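You operate a simulated robot arm through the tools that you are given. There is no shell and no other tool.

You are at the controls of a simulated robot arm. One attempt, no reset.

TASK
Put things in order on the top of the sorting table. At the end: the white cloth weight is on the silver round tray; the pink card pack (marked "TREES") stands where the cream request card stood; the cream request card stands on top of the orange lakes paperback; the red cleaning pad stands where the pink card pack stood; whatever was shut is shut again. Leave all else as you found it, and nothing knocked over.

The check looks at the end state, three seconds after you hand in, the way a careful person would. Anything else that was tipped, shoved, dropped, spilled or broken makes it a failure. Flat cloth is picked up by pressing the open fingertips on it (5 to 10 N) and closing them slowly along it; thin cloth reads only 2 to 8 mm in the jaws.

THE ROBOT
A 6-joint arm with a two-finger parallel gripper, fixed in place. Base frame: the origin is at the foot of the arm, x ahead of it, y to its left, z up; the work surface is at about z = 66. Readings come in cm, degrees, newtons and seconds.
With the tool pointing down near the work surface it reaches from about 20 to 62 cm from the base axis. Its first joint turns from -66.0 to 66.0 degrees. Payload 2.7 kg.
Tool frame: the origin (TCP) lies between the finger pads and is the grasp point; the fingertips stand 2.3 cm ahead of it; z points along the fingers, y is the line along which they close. Largest opening 9.4 cm; finger width 3.8, thickness 1; the body of the gripper, 5.4 by 9.6 cm, starts 3.9 cm behind the TCP.
Orientation is told as [roll, pitch, yaw] about the base's x, y, z axes, in that order, counted from this pose: with the fingers straight down and closing along the base's y, the tool's x points along the base's -x, its y along +y and its z along -z.

THE INTERFACE
- The arm moves only by the tool servo_tool. Its argument "increments" is a list of rows, each a list of 7 numbers: the gripper command, from -1 (shut) to 1 (fully open), values between in proportion, then the shift along the base's x, y, z in cm, then the turn, a rotation vector about the base's x, y, z in degrees. In form: [[claw, dx, dy, dz, rx, ry, rz], ...]. A call has 1 to 20 rows; each row shifts and turns the commanded pose from where the row before left it. Rows are played at 5 a second. More than 5 cm and 8.6 degrees between two rows, or a gripper value outside its range, and nothing of the call is played. Where a pose cannot be reached the arm comes as near as it can. A force on the tool above 40 N (or 10 N above the force at the start of the call, whichever is more), or a blocked arm, ends the call early, and 0.2 s more pass. Each finger travels about 4.5 cm/s and halts on what it meets, pressing with about 29 N; the grip force reading is that of the motor and also rises with nothing between the fingers. The clock runs only during rows and for 0.2 s after the last one: add rows that do not move to give the fingers time. The reply holds the time, the measured pose of the TCP, the force on the tool along the base axes, the opening and the grip force, in the units named above and with some noise, with the torque about the TCP (base axes, N m) and any sound that the robot's microphone picked up.
- Cameras (640 x 400 px; columns grow to the right, rows downward): "scene" is fixed at [8.32, -46.02, 137.02]; the picture's right is [0.63, -0.78, 0.00], its down [-0.66, -0.54, -0.53] and it looks along [0.41, 0.34, -0.85] (base axes); focal length 346 px, centre (320, 200). "wrist" rides on the gripper at [8.6, 1.6, -7.4] in the tool frame; the picture's right is [-0.18, 0.98, 0.00], its down [-0.58, -0.11, -0.81] and it looks along [-0.79, -0.15, 0.59] (tool axes); focal length 243 px, centre (320, 200).
- grab_frame(camera): a new picture of that camera. It takes no simulated time.
- probe_pixels(camera, pixels): for up to 12 pixels [column, row] of the newest picture of that camera ("zoom" is the newest enlarged one), the place [x, y, z] in the base frame of the surface seen there, good to about 0.2 cm, but the place of the scene camera against the robot may be out by one fixed shift of up to 1.2 cm in any direction. It takes no simulated time.
- zoom(camera, box): a new picture of the part [left, top, right, bottom] of that camera's present view, enlarged. It takes no simulated time.
- job_done(): hands the job in; it is judged then, once.

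Unless the task says otherwise, let go and move clear before handing in.

The tools are called after "Emit:" as name(argument=value, ...) on one line, values as JSON. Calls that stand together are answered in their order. servo_tool: Moves the arm, as the interface text tells. Its arguments: {"type":"object","properties":{"increments":{"type":"array","items":{"type":"array","items":{"type":"number"}}}},"required":["increments"]} The other tools are called the same way: grab_frame (camera) takes a picture; probe_pixels (camera, pixels) gives the place of the surface under pixels of a picture; zoom (camera, box) takes an enlarged picture of a part of a camera's view; job_done () hands the job in.

At the start:

```text
time: 0.0
position: [36.67, -26.11, 96.41]
tool_rot: [-0.1, 0.1, 0.0]
wrist_force: [-0.9, 0.1, 0.2]
moment: [-0.02, -0.03, -0.03]
opening: 9.43
finger_force: 0.0
```

scene: 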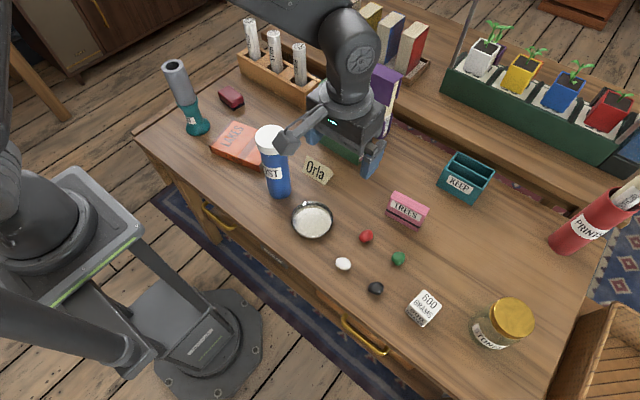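
wrist: 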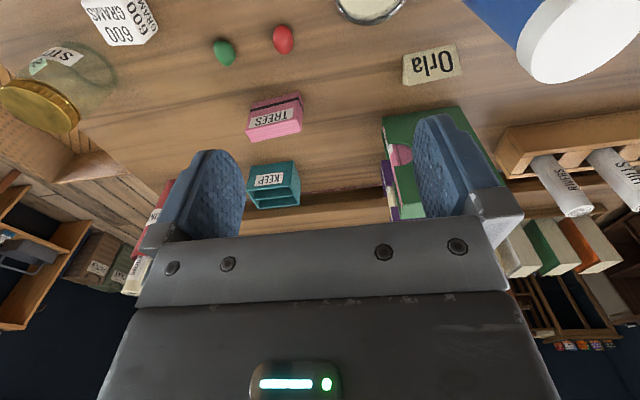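

The scene picture shows the orange book near (238,145), the blue bottle at (272,160), the "Orla" card at (317,170), the TREES pack at (407,208), the silver tray at (312,220) and a red pad at (231,97). I will zoom in to identify each item, including the white cloth weight, which could be the egg-like thing at (343,264).

Emit:
zoom(camera="scene", box=[140, 50, 340, 240])

Emit:
zoom(camera="scene", box=[280, 140, 540, 360])

Emit:
zoom(camera="scene", box=[150, 180, 420, 400])

```text
2.11 times, centred on (240, 145) of scene
```

zoom: 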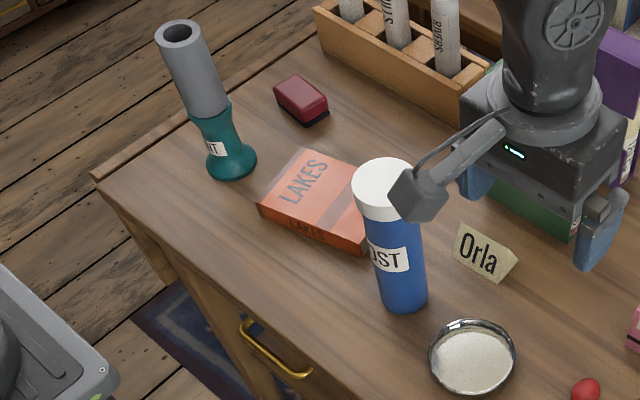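

```text
1.82 times, centred on (410, 250) of scene
```

zoom: 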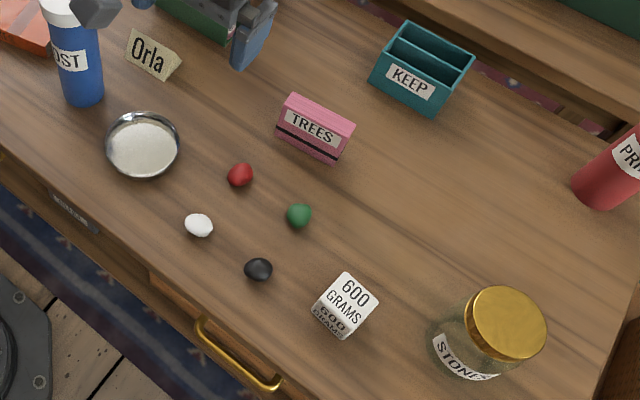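

```text
1.82 times, centred on (285, 290) of scene
```

zoom: 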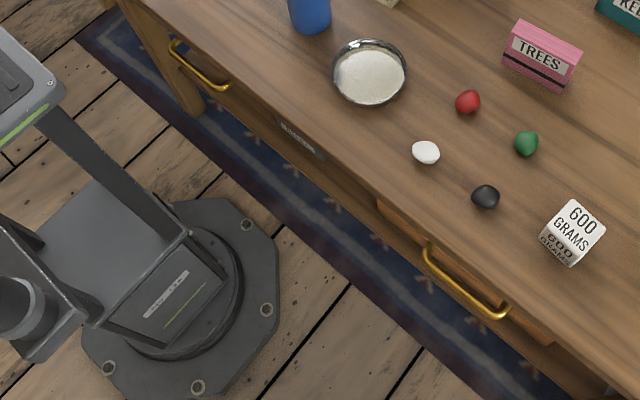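

The four pebbles (white at (343,264), red, green, black), the "600 GRAMS" cube at (423,308) and the jar at (503,322) all need a closer look. I'm zooming on them and on the drawer labels.

Emit:
zoom(camera="scene", box=[395, 280, 475, 330])

Emit:
zoom(camera="scene", box=[325, 220, 421, 300])

Emit:
zoom(camera="scene", box=[460, 285, 556, 365])

Emit:
zoom(camera="scene", box=[230, 220, 326, 280])

Emit:
zoom(camera="scene", box=[320, 0, 640, 200])

Emit:
zoom(camera="wrist", box=[0, 0, 320, 200])

Emit:
zoom(camera="wrist", box=[320, 0, 640, 200])

```text
8.00 times, centred on (435, 305) of scene
```

zoom: 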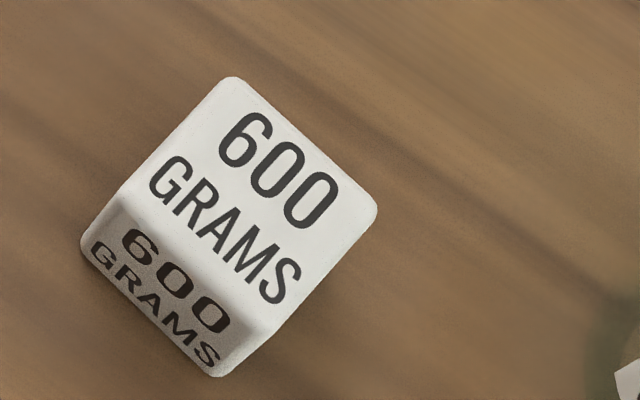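

```text
5.00 times, centred on (373, 260) of scene
```

zoom: 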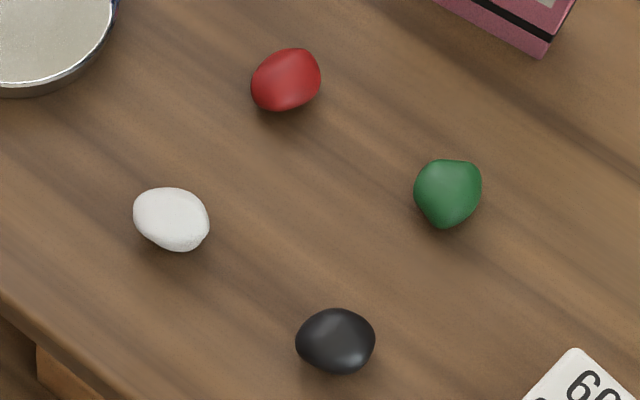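

```text
5.00 times, centred on (508, 325) of scene
```

zoom: 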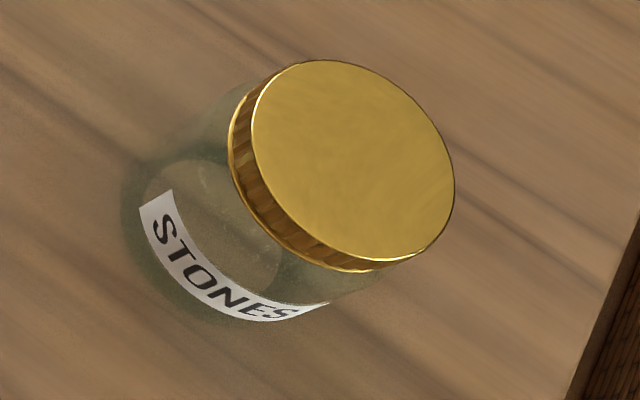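

```text
6.67 times, centred on (278, 250) of scene
```

zoom: 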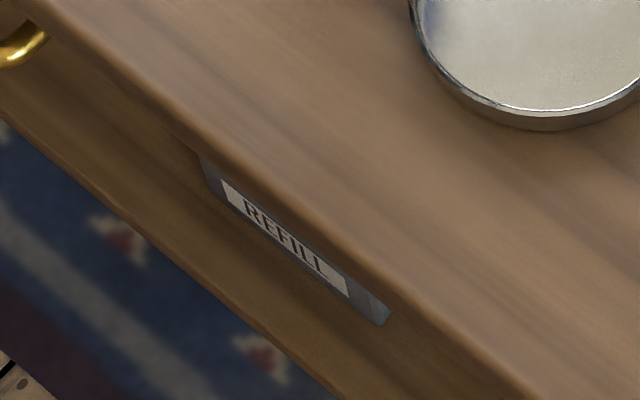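

```text
2.00 times, centred on (480, 100) of scene
```

zoom: 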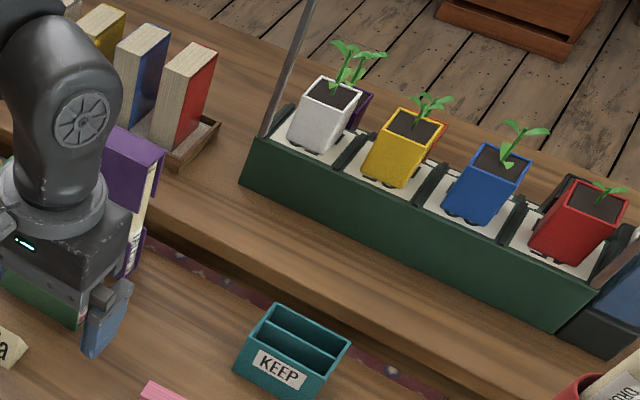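

```text
2.00 times, centred on (160, 100) of wrist
```

zoom: 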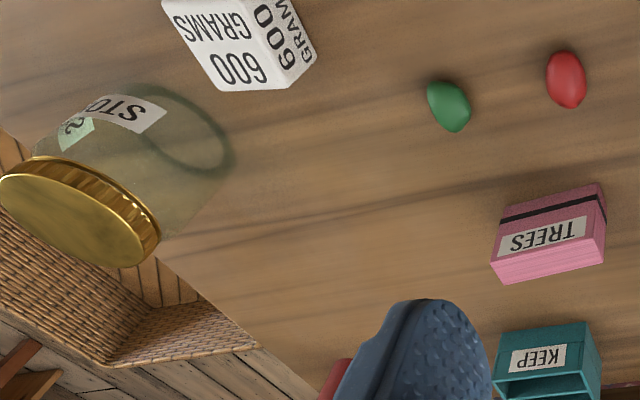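

```text
2.00 times, centred on (480, 100) of wrist
```

zoom: 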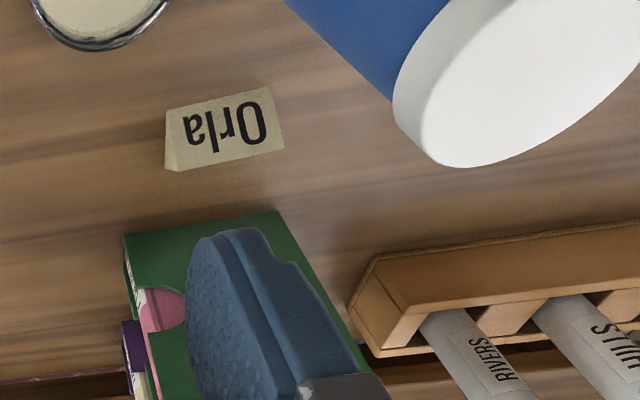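

The "600 GRAMS" cube is the only object that is a weight. The pebbles are stones belonging to the STONES jar, so I take the cube at (423,308) as the cloth weight and will check its texture close up. Now I'm probing the key items in both cameras to get positions and the scene camera's shift.

Emit:
probe_pixels(camera="scene", pixels=[[307, 158], [333, 168], [303, 178], [327, 186], [430, 208], [395, 192], [388, 207], [423, 200], [425, 300], [312, 220], [366, 237], [398, 258]])

Emit:
probe_pixels(camera="wrist", pixels=[[405, 55], [455, 46], [406, 82], [460, 74], [248, 140], [302, 128], [250, 108], [300, 96], [224, 52], [283, 40], [120, 35], [370, 5]])

Emit:
zoom(camera="scene", box=[290, 145, 354, 195])

Emit:
zoom(camera="scene", box=[375, 180, 439, 230])

Emit:
zoom(camera="scene", box=[200, 75, 296, 175])

```text
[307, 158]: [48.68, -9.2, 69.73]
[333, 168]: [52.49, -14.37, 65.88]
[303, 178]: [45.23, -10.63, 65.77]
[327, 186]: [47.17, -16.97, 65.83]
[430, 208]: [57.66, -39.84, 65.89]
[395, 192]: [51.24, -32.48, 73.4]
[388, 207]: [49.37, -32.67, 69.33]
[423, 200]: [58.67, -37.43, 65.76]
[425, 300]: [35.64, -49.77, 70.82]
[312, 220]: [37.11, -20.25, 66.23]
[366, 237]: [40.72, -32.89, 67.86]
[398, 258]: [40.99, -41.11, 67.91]
```

```text
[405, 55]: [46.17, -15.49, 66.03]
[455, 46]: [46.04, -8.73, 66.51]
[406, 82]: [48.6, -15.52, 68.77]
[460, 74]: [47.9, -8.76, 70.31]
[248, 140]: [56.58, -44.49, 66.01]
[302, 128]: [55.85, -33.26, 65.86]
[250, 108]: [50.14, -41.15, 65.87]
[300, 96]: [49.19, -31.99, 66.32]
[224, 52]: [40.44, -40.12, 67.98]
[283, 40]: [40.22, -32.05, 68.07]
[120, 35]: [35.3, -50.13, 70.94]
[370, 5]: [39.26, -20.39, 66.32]
```

```text
8.00 times, centred on (322, 170) of scene
```

zoom: 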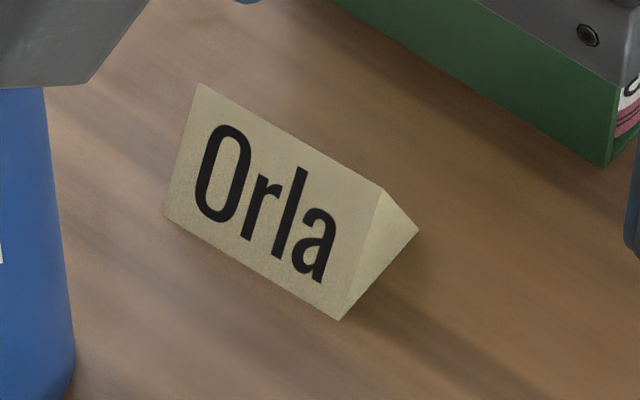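

```text
8.00 times, centred on (407, 205) of scene
```

zoom: 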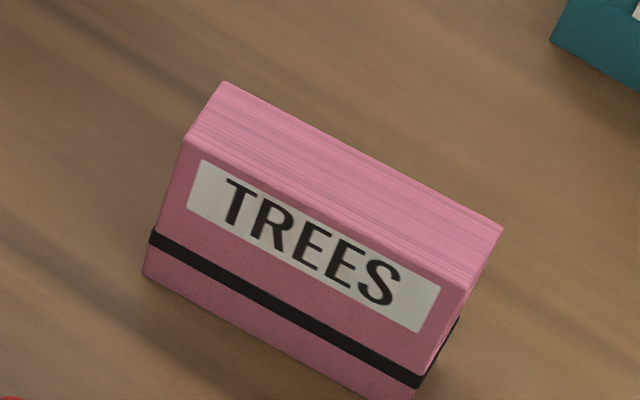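

```text
4.00 times, centred on (248, 125) of scene
```

zoom: 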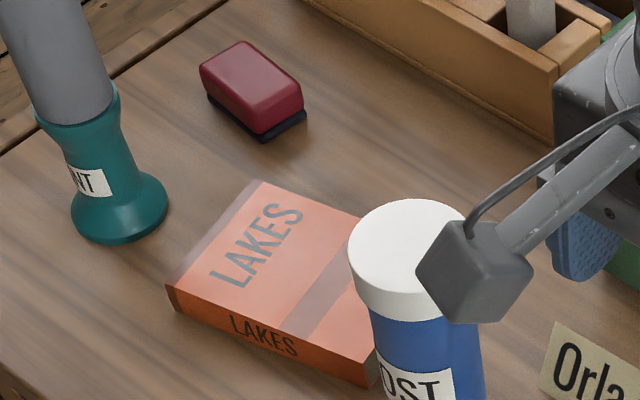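

Comparing the red and green stones, the scene camera reads about (+0.5, -0.9) off the wrist camera. Now I'm probing the pad (250,85), the book (LAKES at 260,260) and the bottle in the newest zoom.

Emit:
probe_pixels(camera="zoom", pixels=[[240, 45], [205, 75], [258, 128], [297, 95], [250, 85], [262, 184], [172, 288], [360, 352], [355, 215], [260, 270], [410, 245], [120, 215]])

Emit:
zoom(camera="scene", box=[290, 145, 354, 195])

```text
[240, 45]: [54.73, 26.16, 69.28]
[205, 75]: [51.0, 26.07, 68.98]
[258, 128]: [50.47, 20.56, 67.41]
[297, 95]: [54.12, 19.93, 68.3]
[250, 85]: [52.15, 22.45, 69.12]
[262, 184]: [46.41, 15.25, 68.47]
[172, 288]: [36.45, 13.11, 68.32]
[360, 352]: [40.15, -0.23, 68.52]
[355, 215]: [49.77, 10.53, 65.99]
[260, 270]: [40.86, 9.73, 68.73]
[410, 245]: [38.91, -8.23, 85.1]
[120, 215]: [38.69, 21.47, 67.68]
```

```text
8.00 times, centred on (322, 170) of scene
```

zoom: 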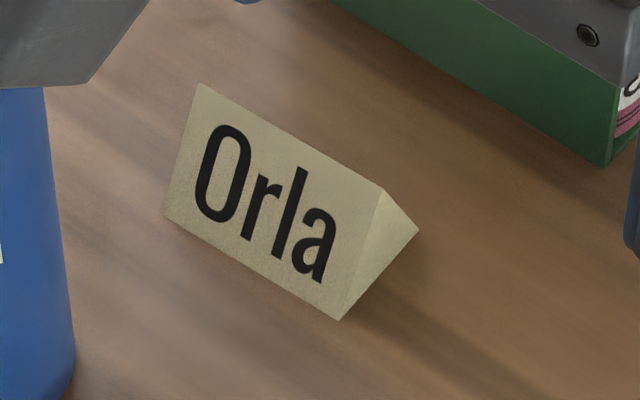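

Emit:
probe_pixels(camera="zoom", pixels=[[168, 212], [339, 316], [414, 229], [200, 88], [379, 190], [270, 145], [250, 255], [376, 250], [70, 350], [605, 160]])

Emit:
zoom(camera="scene", box=[375, 180, 439, 230])

```text
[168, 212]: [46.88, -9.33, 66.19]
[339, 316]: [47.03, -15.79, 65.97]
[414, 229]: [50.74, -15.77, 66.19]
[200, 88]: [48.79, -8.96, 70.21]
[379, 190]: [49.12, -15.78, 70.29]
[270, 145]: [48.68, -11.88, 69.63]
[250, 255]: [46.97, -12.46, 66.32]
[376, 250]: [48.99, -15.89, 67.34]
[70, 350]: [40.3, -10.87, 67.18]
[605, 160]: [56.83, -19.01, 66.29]
```

```text
8.00 times, centred on (407, 205) of scene
```

zoom: 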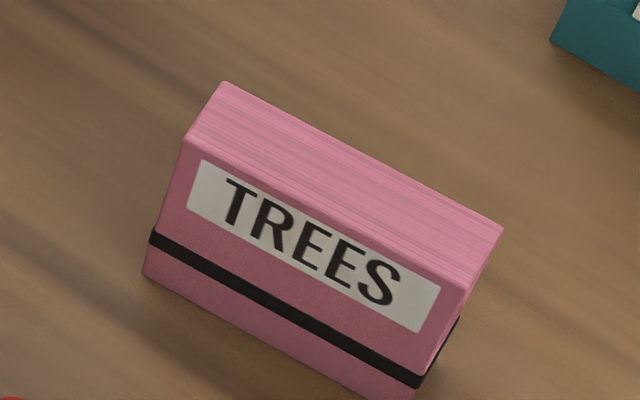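

Emit:
probe_pixels(camera="zoom", pixels=[[186, 138], [224, 84], [500, 230], [465, 288], [145, 273], [412, 397], [152, 235], [419, 380], [455, 325], [345, 190]])

Emit:
zoom(camera="scene", box=[280, 180, 376, 260])

```text
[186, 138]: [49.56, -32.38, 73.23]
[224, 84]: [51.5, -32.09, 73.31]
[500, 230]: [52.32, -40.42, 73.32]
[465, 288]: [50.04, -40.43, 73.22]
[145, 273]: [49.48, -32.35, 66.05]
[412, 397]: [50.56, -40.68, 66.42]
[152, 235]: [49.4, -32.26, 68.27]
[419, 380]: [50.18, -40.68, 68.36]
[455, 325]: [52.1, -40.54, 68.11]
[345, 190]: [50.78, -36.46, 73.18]
```

```text
5.00 times, centred on (328, 220) of scene
```

zoom: 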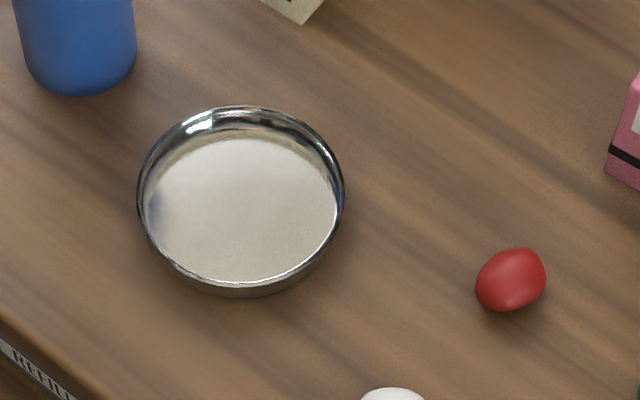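

Emit:
probe_pixels(camera="zoom", pixels=[[140, 190], [342, 190], [240, 106], [240, 285], [240, 200], [200, 260], [290, 150], [240, 292], [160, 230], [320, 220]])

Emit:
zoom(camera="scene", box=[395, 280, 475, 330])

```text
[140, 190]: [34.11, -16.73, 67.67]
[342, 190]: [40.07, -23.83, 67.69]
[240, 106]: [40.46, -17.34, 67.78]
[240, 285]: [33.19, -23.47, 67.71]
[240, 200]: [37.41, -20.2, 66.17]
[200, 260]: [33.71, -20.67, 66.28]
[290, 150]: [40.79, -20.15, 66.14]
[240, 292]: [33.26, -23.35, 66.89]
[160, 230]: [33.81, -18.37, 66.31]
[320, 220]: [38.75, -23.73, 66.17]
```

```text
8.00 times, centred on (435, 305) of scene
```

zoom: 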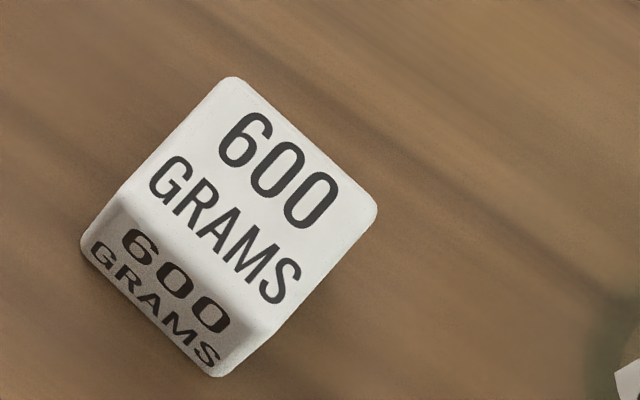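

Emit:
probe_pixels(camera="zoom", pixels=[[232, 82], [128, 193], [268, 330], [372, 208], [88, 248], [215, 370], [250, 205]])

Emit:
servo_tool(increments=[[1, 0, 0, 0, 0, 0, 0]])

```text
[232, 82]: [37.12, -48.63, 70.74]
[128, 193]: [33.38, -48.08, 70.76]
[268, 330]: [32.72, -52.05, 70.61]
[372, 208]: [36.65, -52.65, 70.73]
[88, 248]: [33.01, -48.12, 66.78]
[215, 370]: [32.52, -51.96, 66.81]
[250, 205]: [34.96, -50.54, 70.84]
```

```text
time: 0.4
position: [36.65, -26.16, 96.42]
tool_rot: [-0.1, -0.1, -0.1]
wrist_force: [-0.5, -0.3, -0.3]
moment: [-0.01, -0.01, -0.01]
opening: 9.4
finger_force: 0.1
```

Scene probes put the card near (48.9,-12.4), with the bottle (top z≈85) just behind it at about (38.9,-8.2), where the wrist camera box could hit it. I'll move over the bottle area at the same height to get a better wrist view of the card, bottle and the green object behind.

Emit:
servo_tool(increments=[[1, 0, 4, 0, 0, 0, 0], [1, 0, 4, 0, 0, 0, 0], [1, 0, 4, 0, 0, 0, 0], [1, 0, 2, 0, 0, 0, 0], [1, 0, 0, 0, 0, 0, 0], [1, 0, 0, 0, 0, 0, 0]])

Emit:
grab_frame(camera="wrist")

Emit:
grab_frame(camera="scene")

```text
time: 1.8
position: [36.64, -12.26, 96.42]
tool_rot: [0.0, 0.0, 0.0]
wrist_force: [0.1, -0.5, -0.5]
moment: [0.02, 0.01, 0.0]
opening: 9.41
finger_force: 0.1
```

```text
taken
```

wrist: 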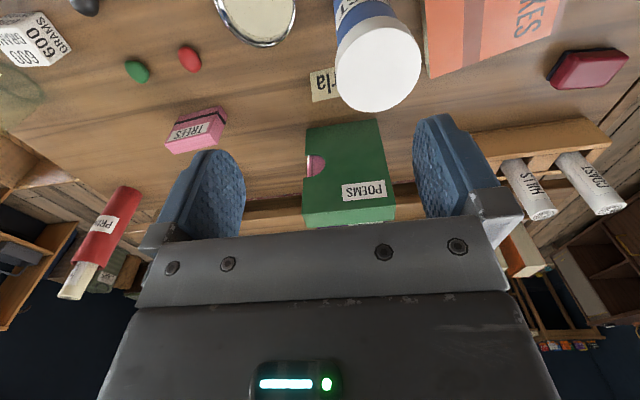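

```text
taken
```

scene: 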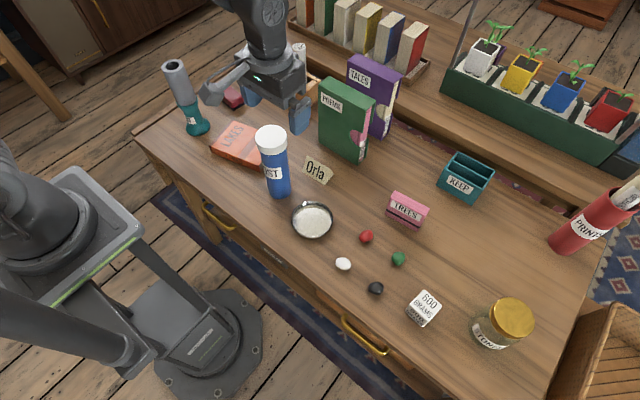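

The scene now shows a tall green POEMS slipcase at (343,120) directly behind the card, and a purple TALES book behind that. I'm probing their extents and the bottle.

Emit:
probe_pixels(camera="scene", pixels=[[322, 150], [358, 164], [325, 80], [370, 100], [268, 130], [256, 135], [286, 140], [352, 60], [396, 76], [276, 198], [300, 135], [344, 120]])

Emit:
probe_pixels(camera="wrist", pixels=[[378, 70], [345, 85], [410, 85], [380, 30], [308, 130], [376, 122], [305, 225], [394, 220], [318, 85], [440, 60], [585, 60], [210, 125]])

Emit:
zoom(camera="scene", box=[180, 40, 420, 220])

```text
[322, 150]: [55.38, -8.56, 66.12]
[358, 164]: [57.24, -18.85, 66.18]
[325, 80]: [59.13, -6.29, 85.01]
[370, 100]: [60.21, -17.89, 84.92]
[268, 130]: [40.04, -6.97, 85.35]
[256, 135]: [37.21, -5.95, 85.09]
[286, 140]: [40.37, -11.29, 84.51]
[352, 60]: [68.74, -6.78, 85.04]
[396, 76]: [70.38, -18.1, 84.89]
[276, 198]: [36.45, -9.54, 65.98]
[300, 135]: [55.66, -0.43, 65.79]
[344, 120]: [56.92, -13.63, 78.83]
```

```text
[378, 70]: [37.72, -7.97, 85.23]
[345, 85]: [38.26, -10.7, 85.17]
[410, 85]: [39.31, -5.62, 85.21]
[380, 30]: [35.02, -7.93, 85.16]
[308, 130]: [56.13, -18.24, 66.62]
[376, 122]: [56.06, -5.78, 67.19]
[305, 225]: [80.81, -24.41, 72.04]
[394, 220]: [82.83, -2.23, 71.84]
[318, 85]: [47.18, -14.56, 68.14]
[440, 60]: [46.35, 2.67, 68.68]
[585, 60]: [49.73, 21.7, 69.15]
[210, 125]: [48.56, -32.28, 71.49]
```

```text
2.22 times, centred on (300, 130) of scene
```

zoom: 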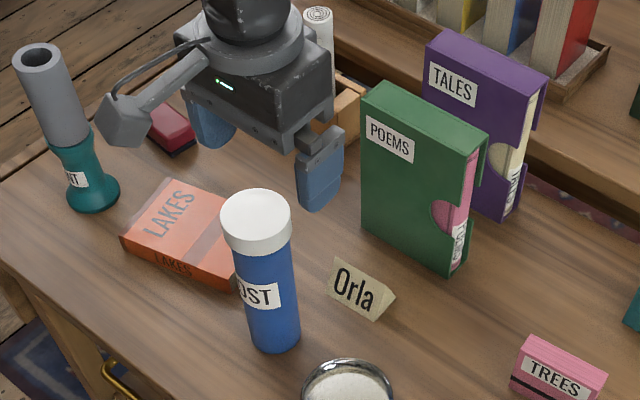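

The bottle (centre about (37.7,-8), top z 85) and POEMS (front face x≈55.5, top 85) hem the card in, so gripping it in place with the camera box is unsafe. My plan is to turn the tool to -90° yaw, push the card about 6 cm toward -y into the open, then grip it by its ends. First I'll take a close wrist look to measure it precisely.

Emit:
servo_tool(increments=[[1, 0, -4, 0, 0, 0, 0], [1, 0, -4, 0, 0, 0, 0], [1, 1.5, 0, -3.5, 0, 0, 0], [1, 1.9, 0, -4, 0, 0, 0], [1, 0, 0, -4, 0, 0, 0], [1, 0, 0, -2.5, 0, 0, 0], [1, 0, 0, 0, 0, 0, 0], [1, 0, 0, 0, 0, 0, 0]])

Emit:
grab_frame(camera="wrist")

Emit:
zoom(camera="wrist", box=[360, 80, 488, 160])

```text
time: 3.6
position: [40.33, -20.01, 82.29]
tool_rot: [0.0, 0.0, -0.1]
wrist_force: [-0.5, -0.2, 0.1]
moment: [0.07, 0.03, 0.0]
opening: 9.41
finger_force: 0.0
```

```text
taken
```

wrist: 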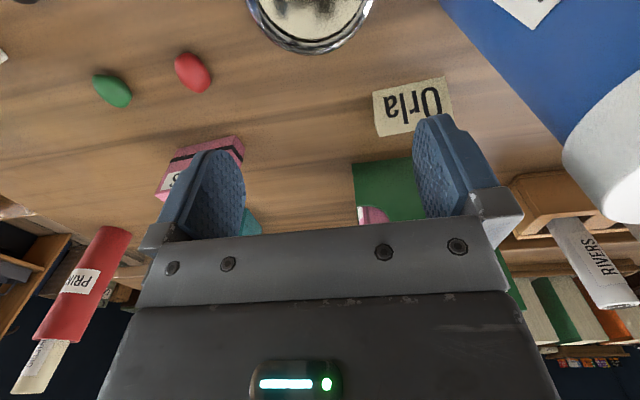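

```text
5.00 times, centred on (424, 120) of wrist
```

zoom: 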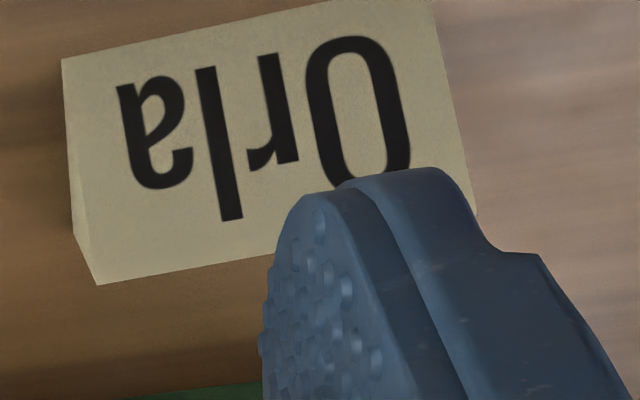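

The zoom shows the card's front-bottom corners at (64,60) and (430,2) and its ridge ends at (98,282) and (475,215). I'm probing those together with tray and stone references.

Emit:
probe_pixels(camera="zoom", pixels=[[67, 64], [425, 5], [100, 278], [471, 205], [80, 232], [70, 150], [200, 150], [260, 262]])

Emit:
probe_pixels(camera="wrist", pixels=[[112, 90], [193, 72], [310, 10], [354, 163], [412, 158]])

Emit:
probe_pixels(camera="scene", pixels=[[398, 258], [366, 237], [312, 220]])

```text
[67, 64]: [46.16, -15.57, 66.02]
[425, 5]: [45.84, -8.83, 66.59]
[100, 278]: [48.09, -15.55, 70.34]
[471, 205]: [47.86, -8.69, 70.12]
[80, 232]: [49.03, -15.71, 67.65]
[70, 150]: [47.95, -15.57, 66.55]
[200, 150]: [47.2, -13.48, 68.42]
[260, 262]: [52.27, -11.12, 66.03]
```

```text
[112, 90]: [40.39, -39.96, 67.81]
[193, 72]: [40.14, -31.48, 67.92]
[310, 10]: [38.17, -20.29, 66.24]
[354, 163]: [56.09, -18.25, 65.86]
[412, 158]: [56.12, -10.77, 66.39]
```

```text
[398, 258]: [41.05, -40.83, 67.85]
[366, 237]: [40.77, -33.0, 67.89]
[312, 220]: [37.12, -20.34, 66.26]
```

The card's ridge runs (48.09,-15.55) to (47.86,-8.69), so its centre is about (47.95,-12.15) with yaw near +2°, and the scene offset is about (+0.95,-0.35). Before swinging the camera to the +y side I'm checking where the map rack is.

Emit:
grab_frame(camera="scene")

Emit:
probe_pixels(camera="scene", pixels=[[240, 70], [308, 96], [316, 82], [299, 60], [274, 45], [250, 40], [243, 50], [200, 110], [178, 70], [196, 135]])

```text
taken
```

scene: 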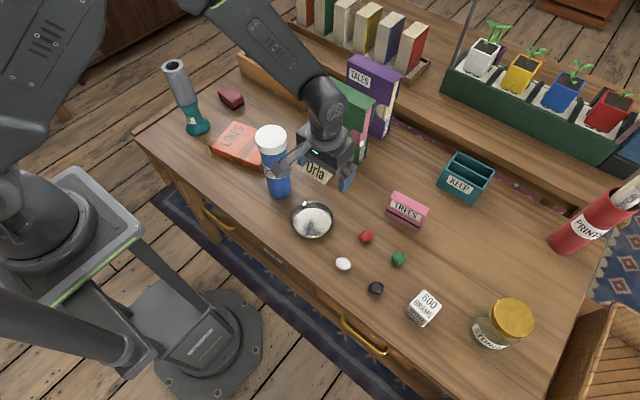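

```text
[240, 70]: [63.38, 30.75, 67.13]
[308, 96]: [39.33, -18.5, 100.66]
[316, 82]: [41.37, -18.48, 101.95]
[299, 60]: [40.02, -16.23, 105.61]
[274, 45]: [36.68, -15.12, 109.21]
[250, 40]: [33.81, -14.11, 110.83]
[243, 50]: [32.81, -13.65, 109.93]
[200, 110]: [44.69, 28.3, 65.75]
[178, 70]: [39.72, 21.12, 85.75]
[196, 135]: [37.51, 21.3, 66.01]
```

The rack stands at x>58, clear of the swing. I'm rotating the tool to yaw -88° (aligned with the card) while closing to about 1 cm.

Emit:
servo_tool(increments=[[1, 0, 0, 3, 0, 0, -8], [0.5, 0, 0, 0, 0, 0, -8], [0, 0, 0, 0, 0, 0, -8], [-0.5, 0, 0, 0, 0, 0, -8], [-0.78, 0, 0, 0, 0, 0, -8], [-0.78, 0, 0, 0, 0, 0, -8], [-0.78, 0, 0, 0, 0, 0, -8], [-0.78, 0, 0, 0, 0, 0, -8], [-0.78, 0, 0, 0, 0, 0, -8], [-0.78, 0, 0, 0, 0, 0, -8], [-0.78, 0, 0, 0, 0, 0, -8], [-0.78, 0, 0, 0, 0, 0, 0]])

Emit:
grab_frame(camera="scene")

```text
time: 6.2
position: [40.03, -20.14, 85.42]
tool_rot: [-0.1, 0.0, -88.0]
wrist_force: [-0.2, -0.6, -1.3]
moment: [0.02, 0.01, 0.01]
opening: 1.02
finger_force: 0.1
```

```text
taken
```

scene: 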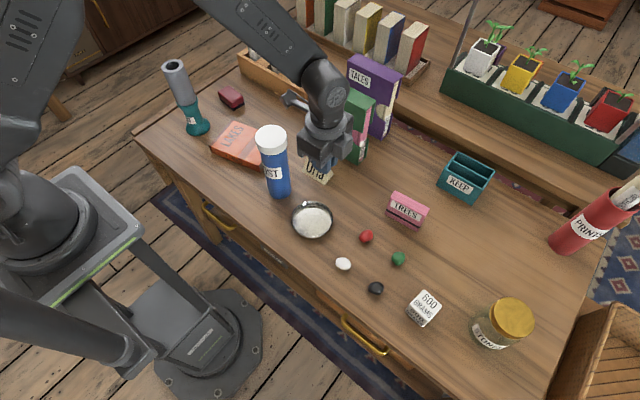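

Fingers are 1.0 cm apart at yaw -88°. I'm moving over to (47.6,-5.5), high, and then going down beside the card's +y end.

Emit:
servo_tool(increments=[[-0.78, 2.5, 3.7, 0, 0, 0, 0], [-0.78, 2.5, 3.7, 0, 0, 0, 0], [-0.78, 2.57, 3.7, 0, 0, 0, 0], [-0.78, 0, 3.54, 0, 0, 0, 0], [-0.78, 0, 0, -4, 0, 0, 0], [-0.78, 0, 0, -4, 0, 0, 0], [-0.78, 0, 0, 0, 0, 0, 0]])

Emit:
grab_frame(camera="scene")

Emit:
grab_frame(camera="wrist")

```text
time: 7.8
position: [47.51, -5.47, 77.53]
tool_rot: [-0.1, -0.1, -88.1]
wrist_force: [0.0, -1.1, -0.5]
moment: [-0.01, -0.04, 0.01]
opening: 1.02
finger_force: 0.0
```

```text
taken
```

scene: 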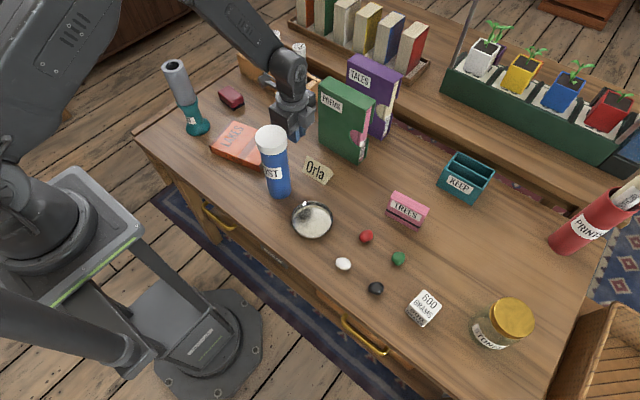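

```text
taken
```

wrist: 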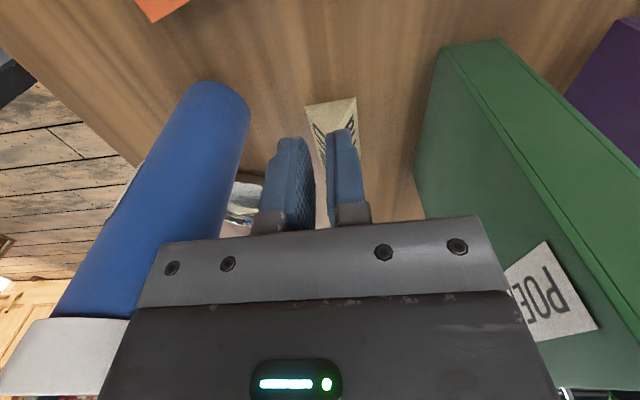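

The wrist view shows the gripper between the bottle (left) and POEMS (right), with the card straight ahead. I'm probing the clearances before pushing.

Emit:
probe_pixels(camera="wrist", pixels=[[440, 48], [420, 150], [500, 130], [245, 110], [225, 150], [160, 280], [308, 106], [355, 98], [545, 245]])

```text
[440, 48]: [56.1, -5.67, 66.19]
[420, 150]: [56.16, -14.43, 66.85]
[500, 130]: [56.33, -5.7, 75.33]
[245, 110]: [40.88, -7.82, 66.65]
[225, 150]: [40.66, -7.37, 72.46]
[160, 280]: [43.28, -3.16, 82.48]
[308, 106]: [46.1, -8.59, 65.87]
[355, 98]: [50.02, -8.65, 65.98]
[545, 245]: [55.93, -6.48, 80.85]
```

Clearances are good: POEMS face at x=56.1, bottle edge at 40.9, and card end at y=-8.6 spanning x 46.1–50.0. I'm descending to about 0.6 cm above the table and pushing slowly in -y.

Emit:
servo_tool(increments=[[-0.78, 0.3, 0, -3, 0, 0, 0], [-0.78, 0.2, 0, -3, 0, 0, 0], [-0.78, 0, 0, -2, 0, 0, 0], [-0.78, 0, 0, -0.6, 0, 0, 0], [-0.78, 0, 0, 0, 0, 0, 0], [-0.78, 0, -0.5, 0, 0, 0, 0], [-0.78, 0, -0.4, 0, 0, 0, 0], [-0.78, 0, -0.3, 0, 0, 0, 0], [-0.78, 0, -0.3, 0, 0, 0, 0], [-0.78, 0, -0.3, 0, 0, 0, 0], [-0.78, 0, 0, 0, 0, 0, 0]])

Emit:
grab_frame(camera="wrist")

Emit:
zoom(camera="scene", box=[240, 110, 400, 210])

```text
time: 10.2
position: [48.12, -7.34, 68.87]
tool_rot: [0.0, 0.0, -88.0]
wrist_force: [-0.2, 0.3, 0.3]
moment: [-0.02, 0.0, 0.01]
opening: 1.03
finger_force: 0.0
```

```text
taken
```

wrist: 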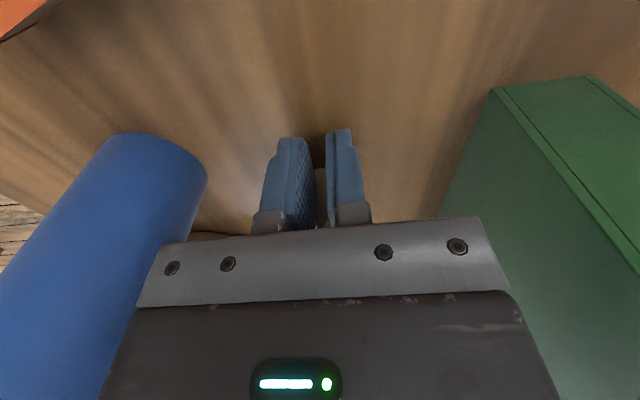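

```text
4.00 times, centred on (320, 160) of scene
```

zoom: 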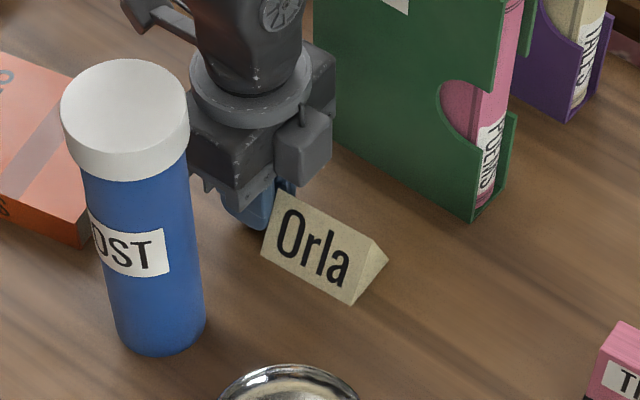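

The card is sliding cleanly with under 0.5 N, and both sides have clearance. I'm continuing the push to y≈-13.2.

Emit:
servo_tool(increments=[[-0.78, 0, -0.49, 0, 0, 0, 0], [-0.78, 0, -0.49, 0, 0, 0, 0], [-0.78, 0, -0.49, 0, 0, 0, 0], [-0.78, 0, -0.49, 0, 0, 0, 0], [-0.78, 0, -0.49, 0, 0, 0, 0], [-0.78, 0, -0.49, 0, 0, 0, 0], [-0.78, 0, -0.49, 0, 0, 0, 0], [-0.78, 0, -0.49, 0, 0, 0, 0], [-0.78, 0, -0.49, 0, 0, 0, 0], [-0.78, 0, -0.49, 0, 0, 0, 0], [-0.78, 0, -0.49, 0, 0, 0, 0], [-0.78, 0, -0.49, 0, 0, 0, 0], [-0.78, 0, 0, 0, 0, 0, 0], [-0.78, 0, 1, 0, 0, 0, 0], [-0.78, 0, 0, 0, 0, 0, 0]])

Emit:
zoom(camera="scene", box=[240, 110, 400, 210])

```text
time: 13.4
position: [48.11, -12.24, 68.92]
tool_rot: [-0.1, 0.0, -88.0]
wrist_force: [-0.2, -1.0, 1.1]
moment: [-0.03, -0.02, 0.02]
opening: 1.04
finger_force: 0.0
```

```text
4.00 times, centred on (320, 160) of scene
```

zoom: 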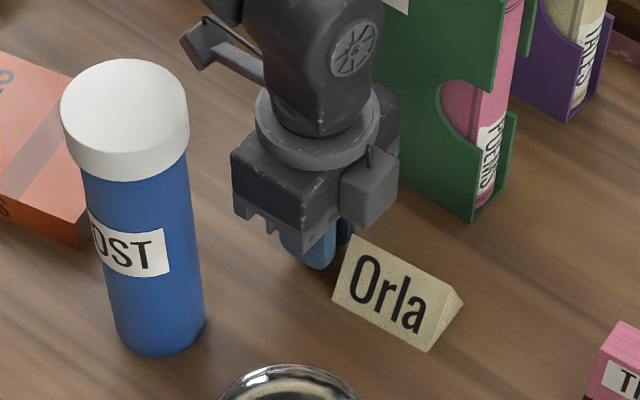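

The card stands upright in the open. I'm lifting straight up, moving back to (40,-20), and returning the tool to yaw 0 with open fingers.

Emit:
servo_tool(increments=[[-0.78, 0, 0, 4, 0, 0, 0], [-0.78, 0, 0, 5, 0, 0, 0], [-0.78, 0, 0, 5, 0, 0, 0], [-0.78, 0, 0, 4, 0, 0, 0], [-0.78, -4, -2.5, 0, 0, 0, 0], [-0.78, -4, -2.5, 0, 0, 0, 0], [-0.5, 0, -1.5, 0, 0, 0, 8], [0, 0, -1, 0, 0, 0, 8], [0.5, 0, 0, 0, 0, 0, 8], [1, 0, 0, 0, 0, 0, 8], [1, 0, 0, 0, 0, 0, 8], [1, 0, 0, 0, 0, 0, 8], [1, 0, 0, 0, 0, 0, 8], [1, 0, 0, 0, 0, 0, 8], [1, 0, 0, 0, 0, 0, 8], [1, 0, 0, 0, 0, 0, 8], [1, 0, 0, 0, 0, 0, 8], [1, 0, -3, -3, 0, 0, 0], [1, 0, 0, 0, 0, 0, 0]])

Emit:
grab_frame(camera="wrist")

Emit:
grab_frame(camera="scene")

```text
time: 17.4
position: [40.02, -22.78, 84.07]
tool_rot: [-0.1, 0.1, 0.1]
wrist_force: [-0.8, -0.4, -0.1]
moment: [-0.02, 0.01, 0.02]
opening: 9.38
finger_force: 0.0
```

```text
taken
```

wrist: 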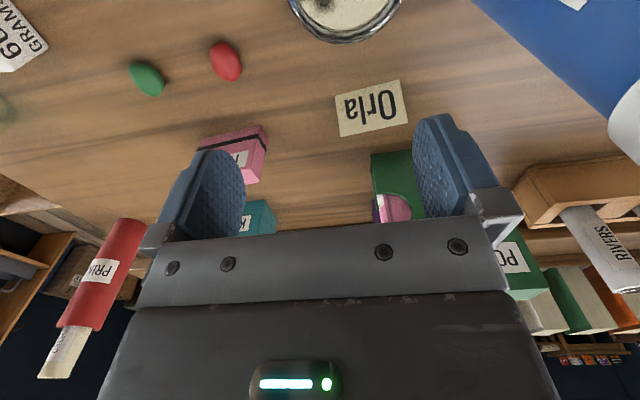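

```text
taken
```

scene: 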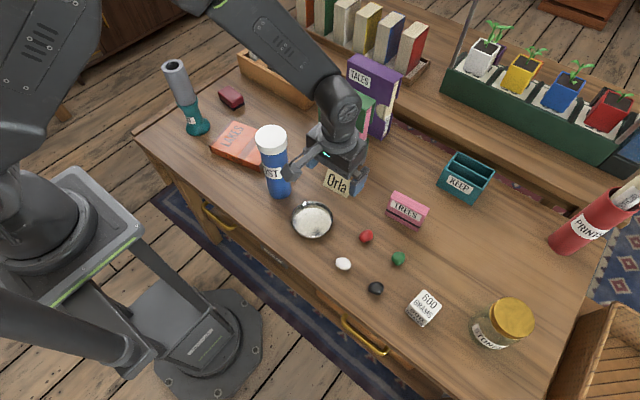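

Emit:
zoom(camera="wrist", box=[325, 70, 421, 140])

```text
5.71 times, centred on (373, 105) of wrist
```

zoom: 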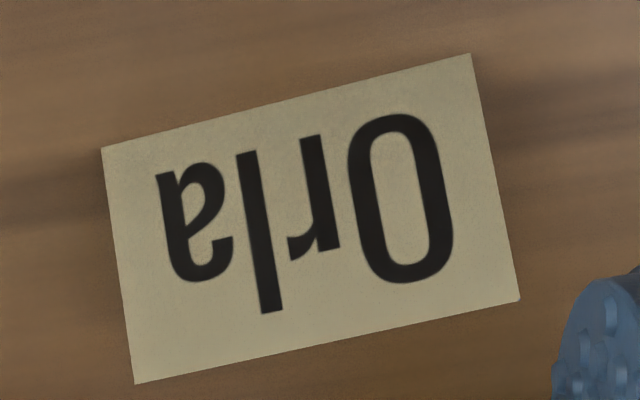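

Emit:
probe_pixels(camera="zoom", pixels=[[106, 152], [467, 60], [137, 380], [516, 296], [300, 220], [490, 150]])

Emit:
zoom(camera="scene", box=[180, 80, 276, 180])

```text
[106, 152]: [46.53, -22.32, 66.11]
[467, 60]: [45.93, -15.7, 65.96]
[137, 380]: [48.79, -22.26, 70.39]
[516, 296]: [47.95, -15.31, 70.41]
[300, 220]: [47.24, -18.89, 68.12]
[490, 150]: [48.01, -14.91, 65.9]
```

```text
4.00 times, centred on (228, 130) of scene
```

zoom: 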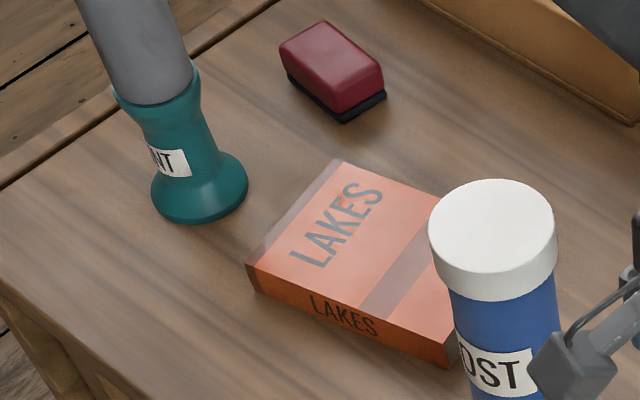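

The card now has its ridge centred at (48.37,-18.8) with yaw about 6°. I'm aligning the tool, descending, and stopping just above to check before closing.

Emit:
servo_tool(increments=[[1, 3, 1.5, 0, 0, 0, 3], [1, 3, 1.5, 0, 0, 0, 3], [1, 2.2, 0.93, 0, 0, 0, 0], [1, 0, 0, -4, 0, 0, 0], [1, 0, 0, -4, 0, 0, 0], [1, 0, 0, -2.5, 0, 0, 0], [1, 0, 0, 0, 0, 0, 0]])

Emit:
grab_frame(camera="wrist")

Emit:
zoom(camera="scene", box=[270, 110, 430, 210])

```text
time: 19.0
position: [48.05, -18.52, 73.53]
tool_rot: [-0.1, 0.0, 6.0]
wrist_force: [0.0, 0.1, 1.1]
moment: [0.0, 0.03, 0.01]
opening: 9.4
finger_force: 0.1
```

```text
taken
```

wrist: 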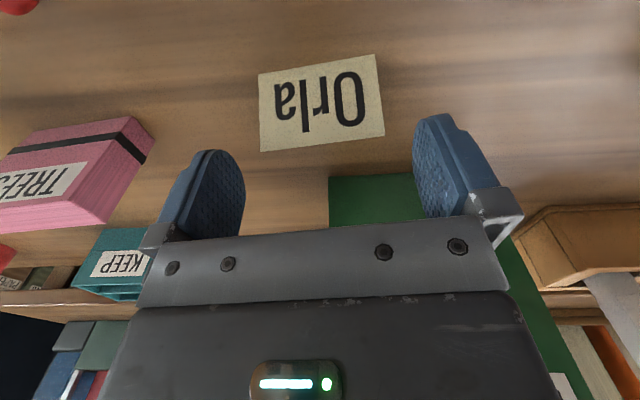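

```text
4.00 times, centred on (350, 160) of scene
```

zoom: 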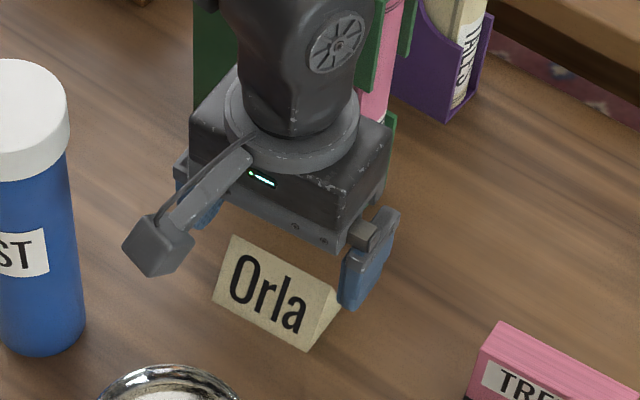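

The fingers straddle the card well. I'm going down the last 4.7 cm with a small -y correction and closing gently on the ends.

Emit:
servo_tool(increments=[[1, 0.1, -0.3, -1.5, 0, 0, 0], [1, 0, 0, -1.5, 0, 0, 0], [1, 0, 0, -1.5, 0, 0, 0], [1, 0, 0, -0.1, 0, 0, 0], [0.8, 0, 0, 0, 0, 0, 0], [0.65, 0, 0, 0, 0, 0, 0], [0.55, 0, 0, 0, 0, 0, 0], [0.5, 0, 0, 0, 0, 0, 0], [0.45, 0, 0, 0, 0, 0, 0], [0.4, 0, 0, 0, 0, 0, 0], [0.3, 0, 0, 0, 0, 0, 0], [0.3, 0, 0, 0, 0, 0, 0], [0.3, 0, 0, 0, 0, 0, 0]])

Emit:
zoom(camera="scene", box=[270, 110, 430, 210])

```text
time: 21.8
position: [48.42, -19.22, 68.67]
tool_rot: [0.2, -0.1, 5.9]
wrist_force: [0.1, -0.1, -0.1]
moment: [-0.01, 0.02, 0.0]
opening: 6.84
finger_force: 29.3
```

```text
4.00 times, centred on (350, 160) of scene
```

zoom: 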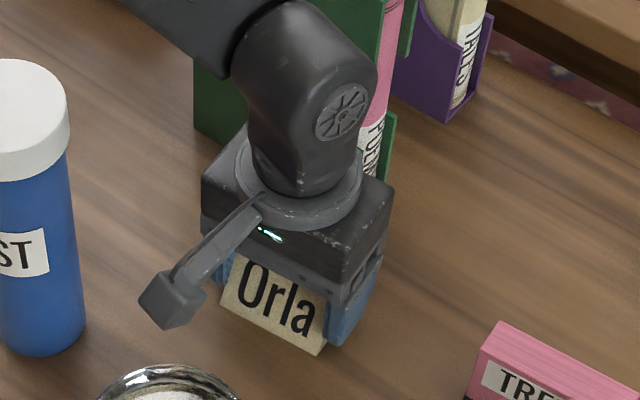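

The card is gripped (6.84 cm, 29 N). I'm lifting straight up to z≈90 to clear the bottle, then moving toward the book for a wrist look.

Emit:
servo_tool(increments=[[0.3, 0, 0, 1.5, 0, 0, 0], [0.3, 0, 0, 3, 0, 0, 0], [0.3, 0, 0, 4, 0, 0, 0], [0.3, 0, 0, 4.5, 0, 0, 0], [0.3, 0, 0, 4.5, 0, 0, 0], [0.3, 0, 0, 4.5, 0, 0, 0], [0.3, 0, 0, 1, 0, 0, 0], [0.3, 0, 0, 0, 0, 0, 0]])

Emit:
grab_frame(camera="scene")

```text
time: 23.6
position: [48.57, -19.05, 91.76]
tool_rot: [0.0, 0.0, 6.1]
wrist_force: [0.5, -0.1, 0.1]
moment: [0.01, 0.01, 0.0]
opening: 6.84
finger_force: 29.0
```

```text
taken
```

scene: 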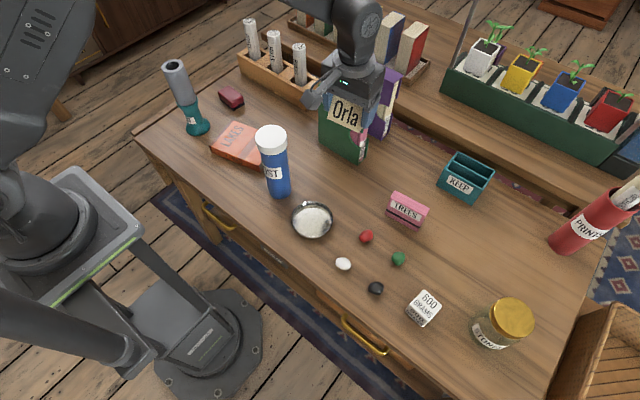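

The card is held level at z≈92. I'm moving over to (35,3) for a wrist view of the book.

Emit:
servo_tool(increments=[[0.3, -2.2, 3.7, 0.5, 0, 0, 2], [0.3, -2.2, 3.7, 0, 0, 0, 2], [0.3, -2.2, 3.7, 0, 0, 0, 2], [0.3, -2.2, 3.7, 0, 0, 0, 2], [0.3, -2.2, 3.7, 0, 0, 0, 0], [0.3, -2.2, 3.7, 0, 0, 0, 0], [0.3, 0, 0, 0, 0, 0, 0], [0.3, 0, 0, 0, 0, 0, 0]])

Emit:
grab_frame(camera="wrist")

Emit:
grab_frame(camera="scene")

```text
time: 25.4
position: [35.79, 3.44, 92.21]
tool_rot: [0.0, 0.1, 14.1]
wrist_force: [-0.1, -0.8, 0.3]
moment: [0.02, -0.01, -0.01]
opening: 6.86
finger_force: 28.6
```

```text
taken
```

wrist: 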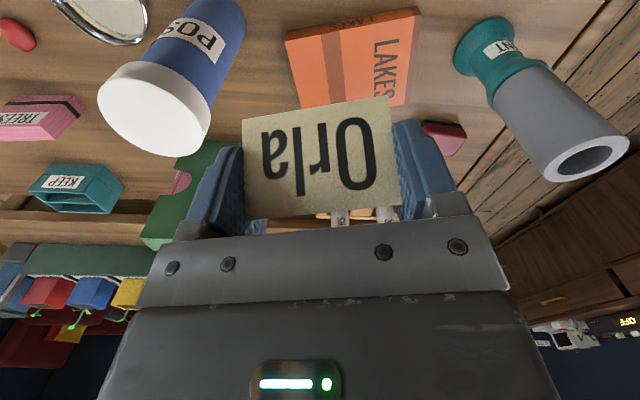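

```text
taken
```

scene: 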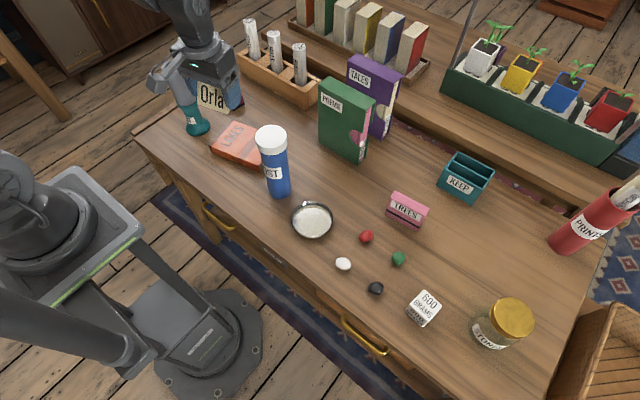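

The book is visible in the wrist picture: corners about (288,45), (418,15), (405,103), (303,105). I'm probing them.

Emit:
probe_pixels(camera="wrist", pixels=[[290, 44], [417, 17], [404, 102], [303, 105], [350, 70], [480, 50], [360, 97], [445, 135]])

```text
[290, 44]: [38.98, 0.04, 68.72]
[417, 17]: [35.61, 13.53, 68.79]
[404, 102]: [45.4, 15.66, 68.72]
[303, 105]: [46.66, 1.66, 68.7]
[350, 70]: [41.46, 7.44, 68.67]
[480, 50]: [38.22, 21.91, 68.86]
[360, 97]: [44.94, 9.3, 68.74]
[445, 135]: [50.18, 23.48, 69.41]
```

The book top is at z=68.7, its centre (42.2,7.85) and its yaw about 14°, matching the tool. I'm moving above it and descending until the card is just above the book.

Emit:
servo_tool(increments=[[0.3, 3.2, 2.2, 0, 0, 0, 0], [0.3, 3.2, 2.2, 0, 0, 0, 0], [0.3, 0, 0, -4.5, 0, 0, 0], [0.3, 0, 0, -4.5, 0, 0, 0], [0.3, 0, 0, -4.5, 0, 0, 0], [0.3, 0, 0, -4, 0, 0, 0], [0.3, 0, 0, -2, 0, 0, 0], [0.3, 0, 0, 0, 0, 0, 0], [0.3, 0, 0, 0, 0, 0, 0]])

Emit:
zoom(camera="scene", box=[160, 60, 320, 180])

Emit:
grab_frame(camera="wrist")

```text
time: 27.4
position: [41.61, 7.6, 72.78]
tool_rot: [0.1, 0.1, 13.9]
wrist_force: [0.7, 0.6, 0.5]
moment: [0.04, -0.02, 0.01]
opening: 6.89
finger_force: 28.7
```

```text
3.33 times, centred on (240, 120) of scene
```

zoom: 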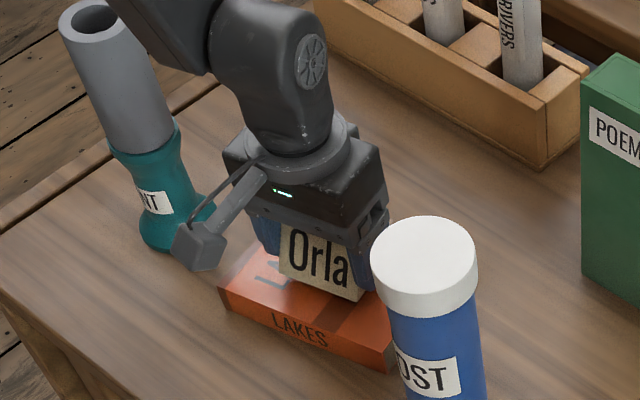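

```text
taken
```

wrist: 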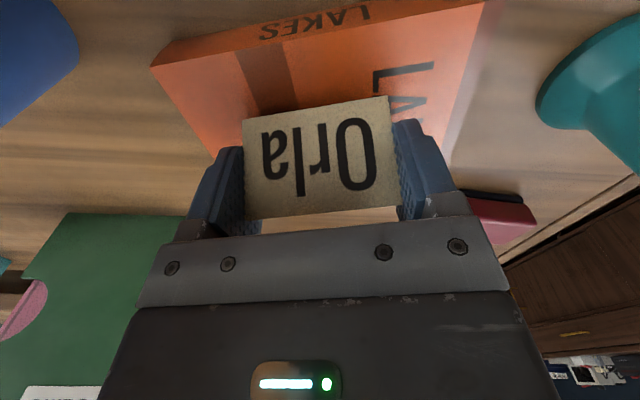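

The card hangs about 1.3 cm above the book. I'm centring and lowering in small steps while watching the force.

Emit:
servo_tool(increments=[[0.3, 0.5, 0.25, -0.5, 0, 0, 0], [0.3, 0, 0, -0.5, 0, 0, 0], [0.3, 0, 0, 0, 0, 0, 0], [0.3, 0, 0, -0.15, 0, 0, 0], [0.3, 0, 0, 0, 0, 0, 0]])

```text
time: 28.6
position: [42.15, 7.81, 71.74]
tool_rot: [0.0, -0.1, 14.0]
wrist_force: [0.3, -0.1, -1.0]
moment: [0.01, -0.01, 0.01]
opening: 6.87
finger_force: 29.1
```

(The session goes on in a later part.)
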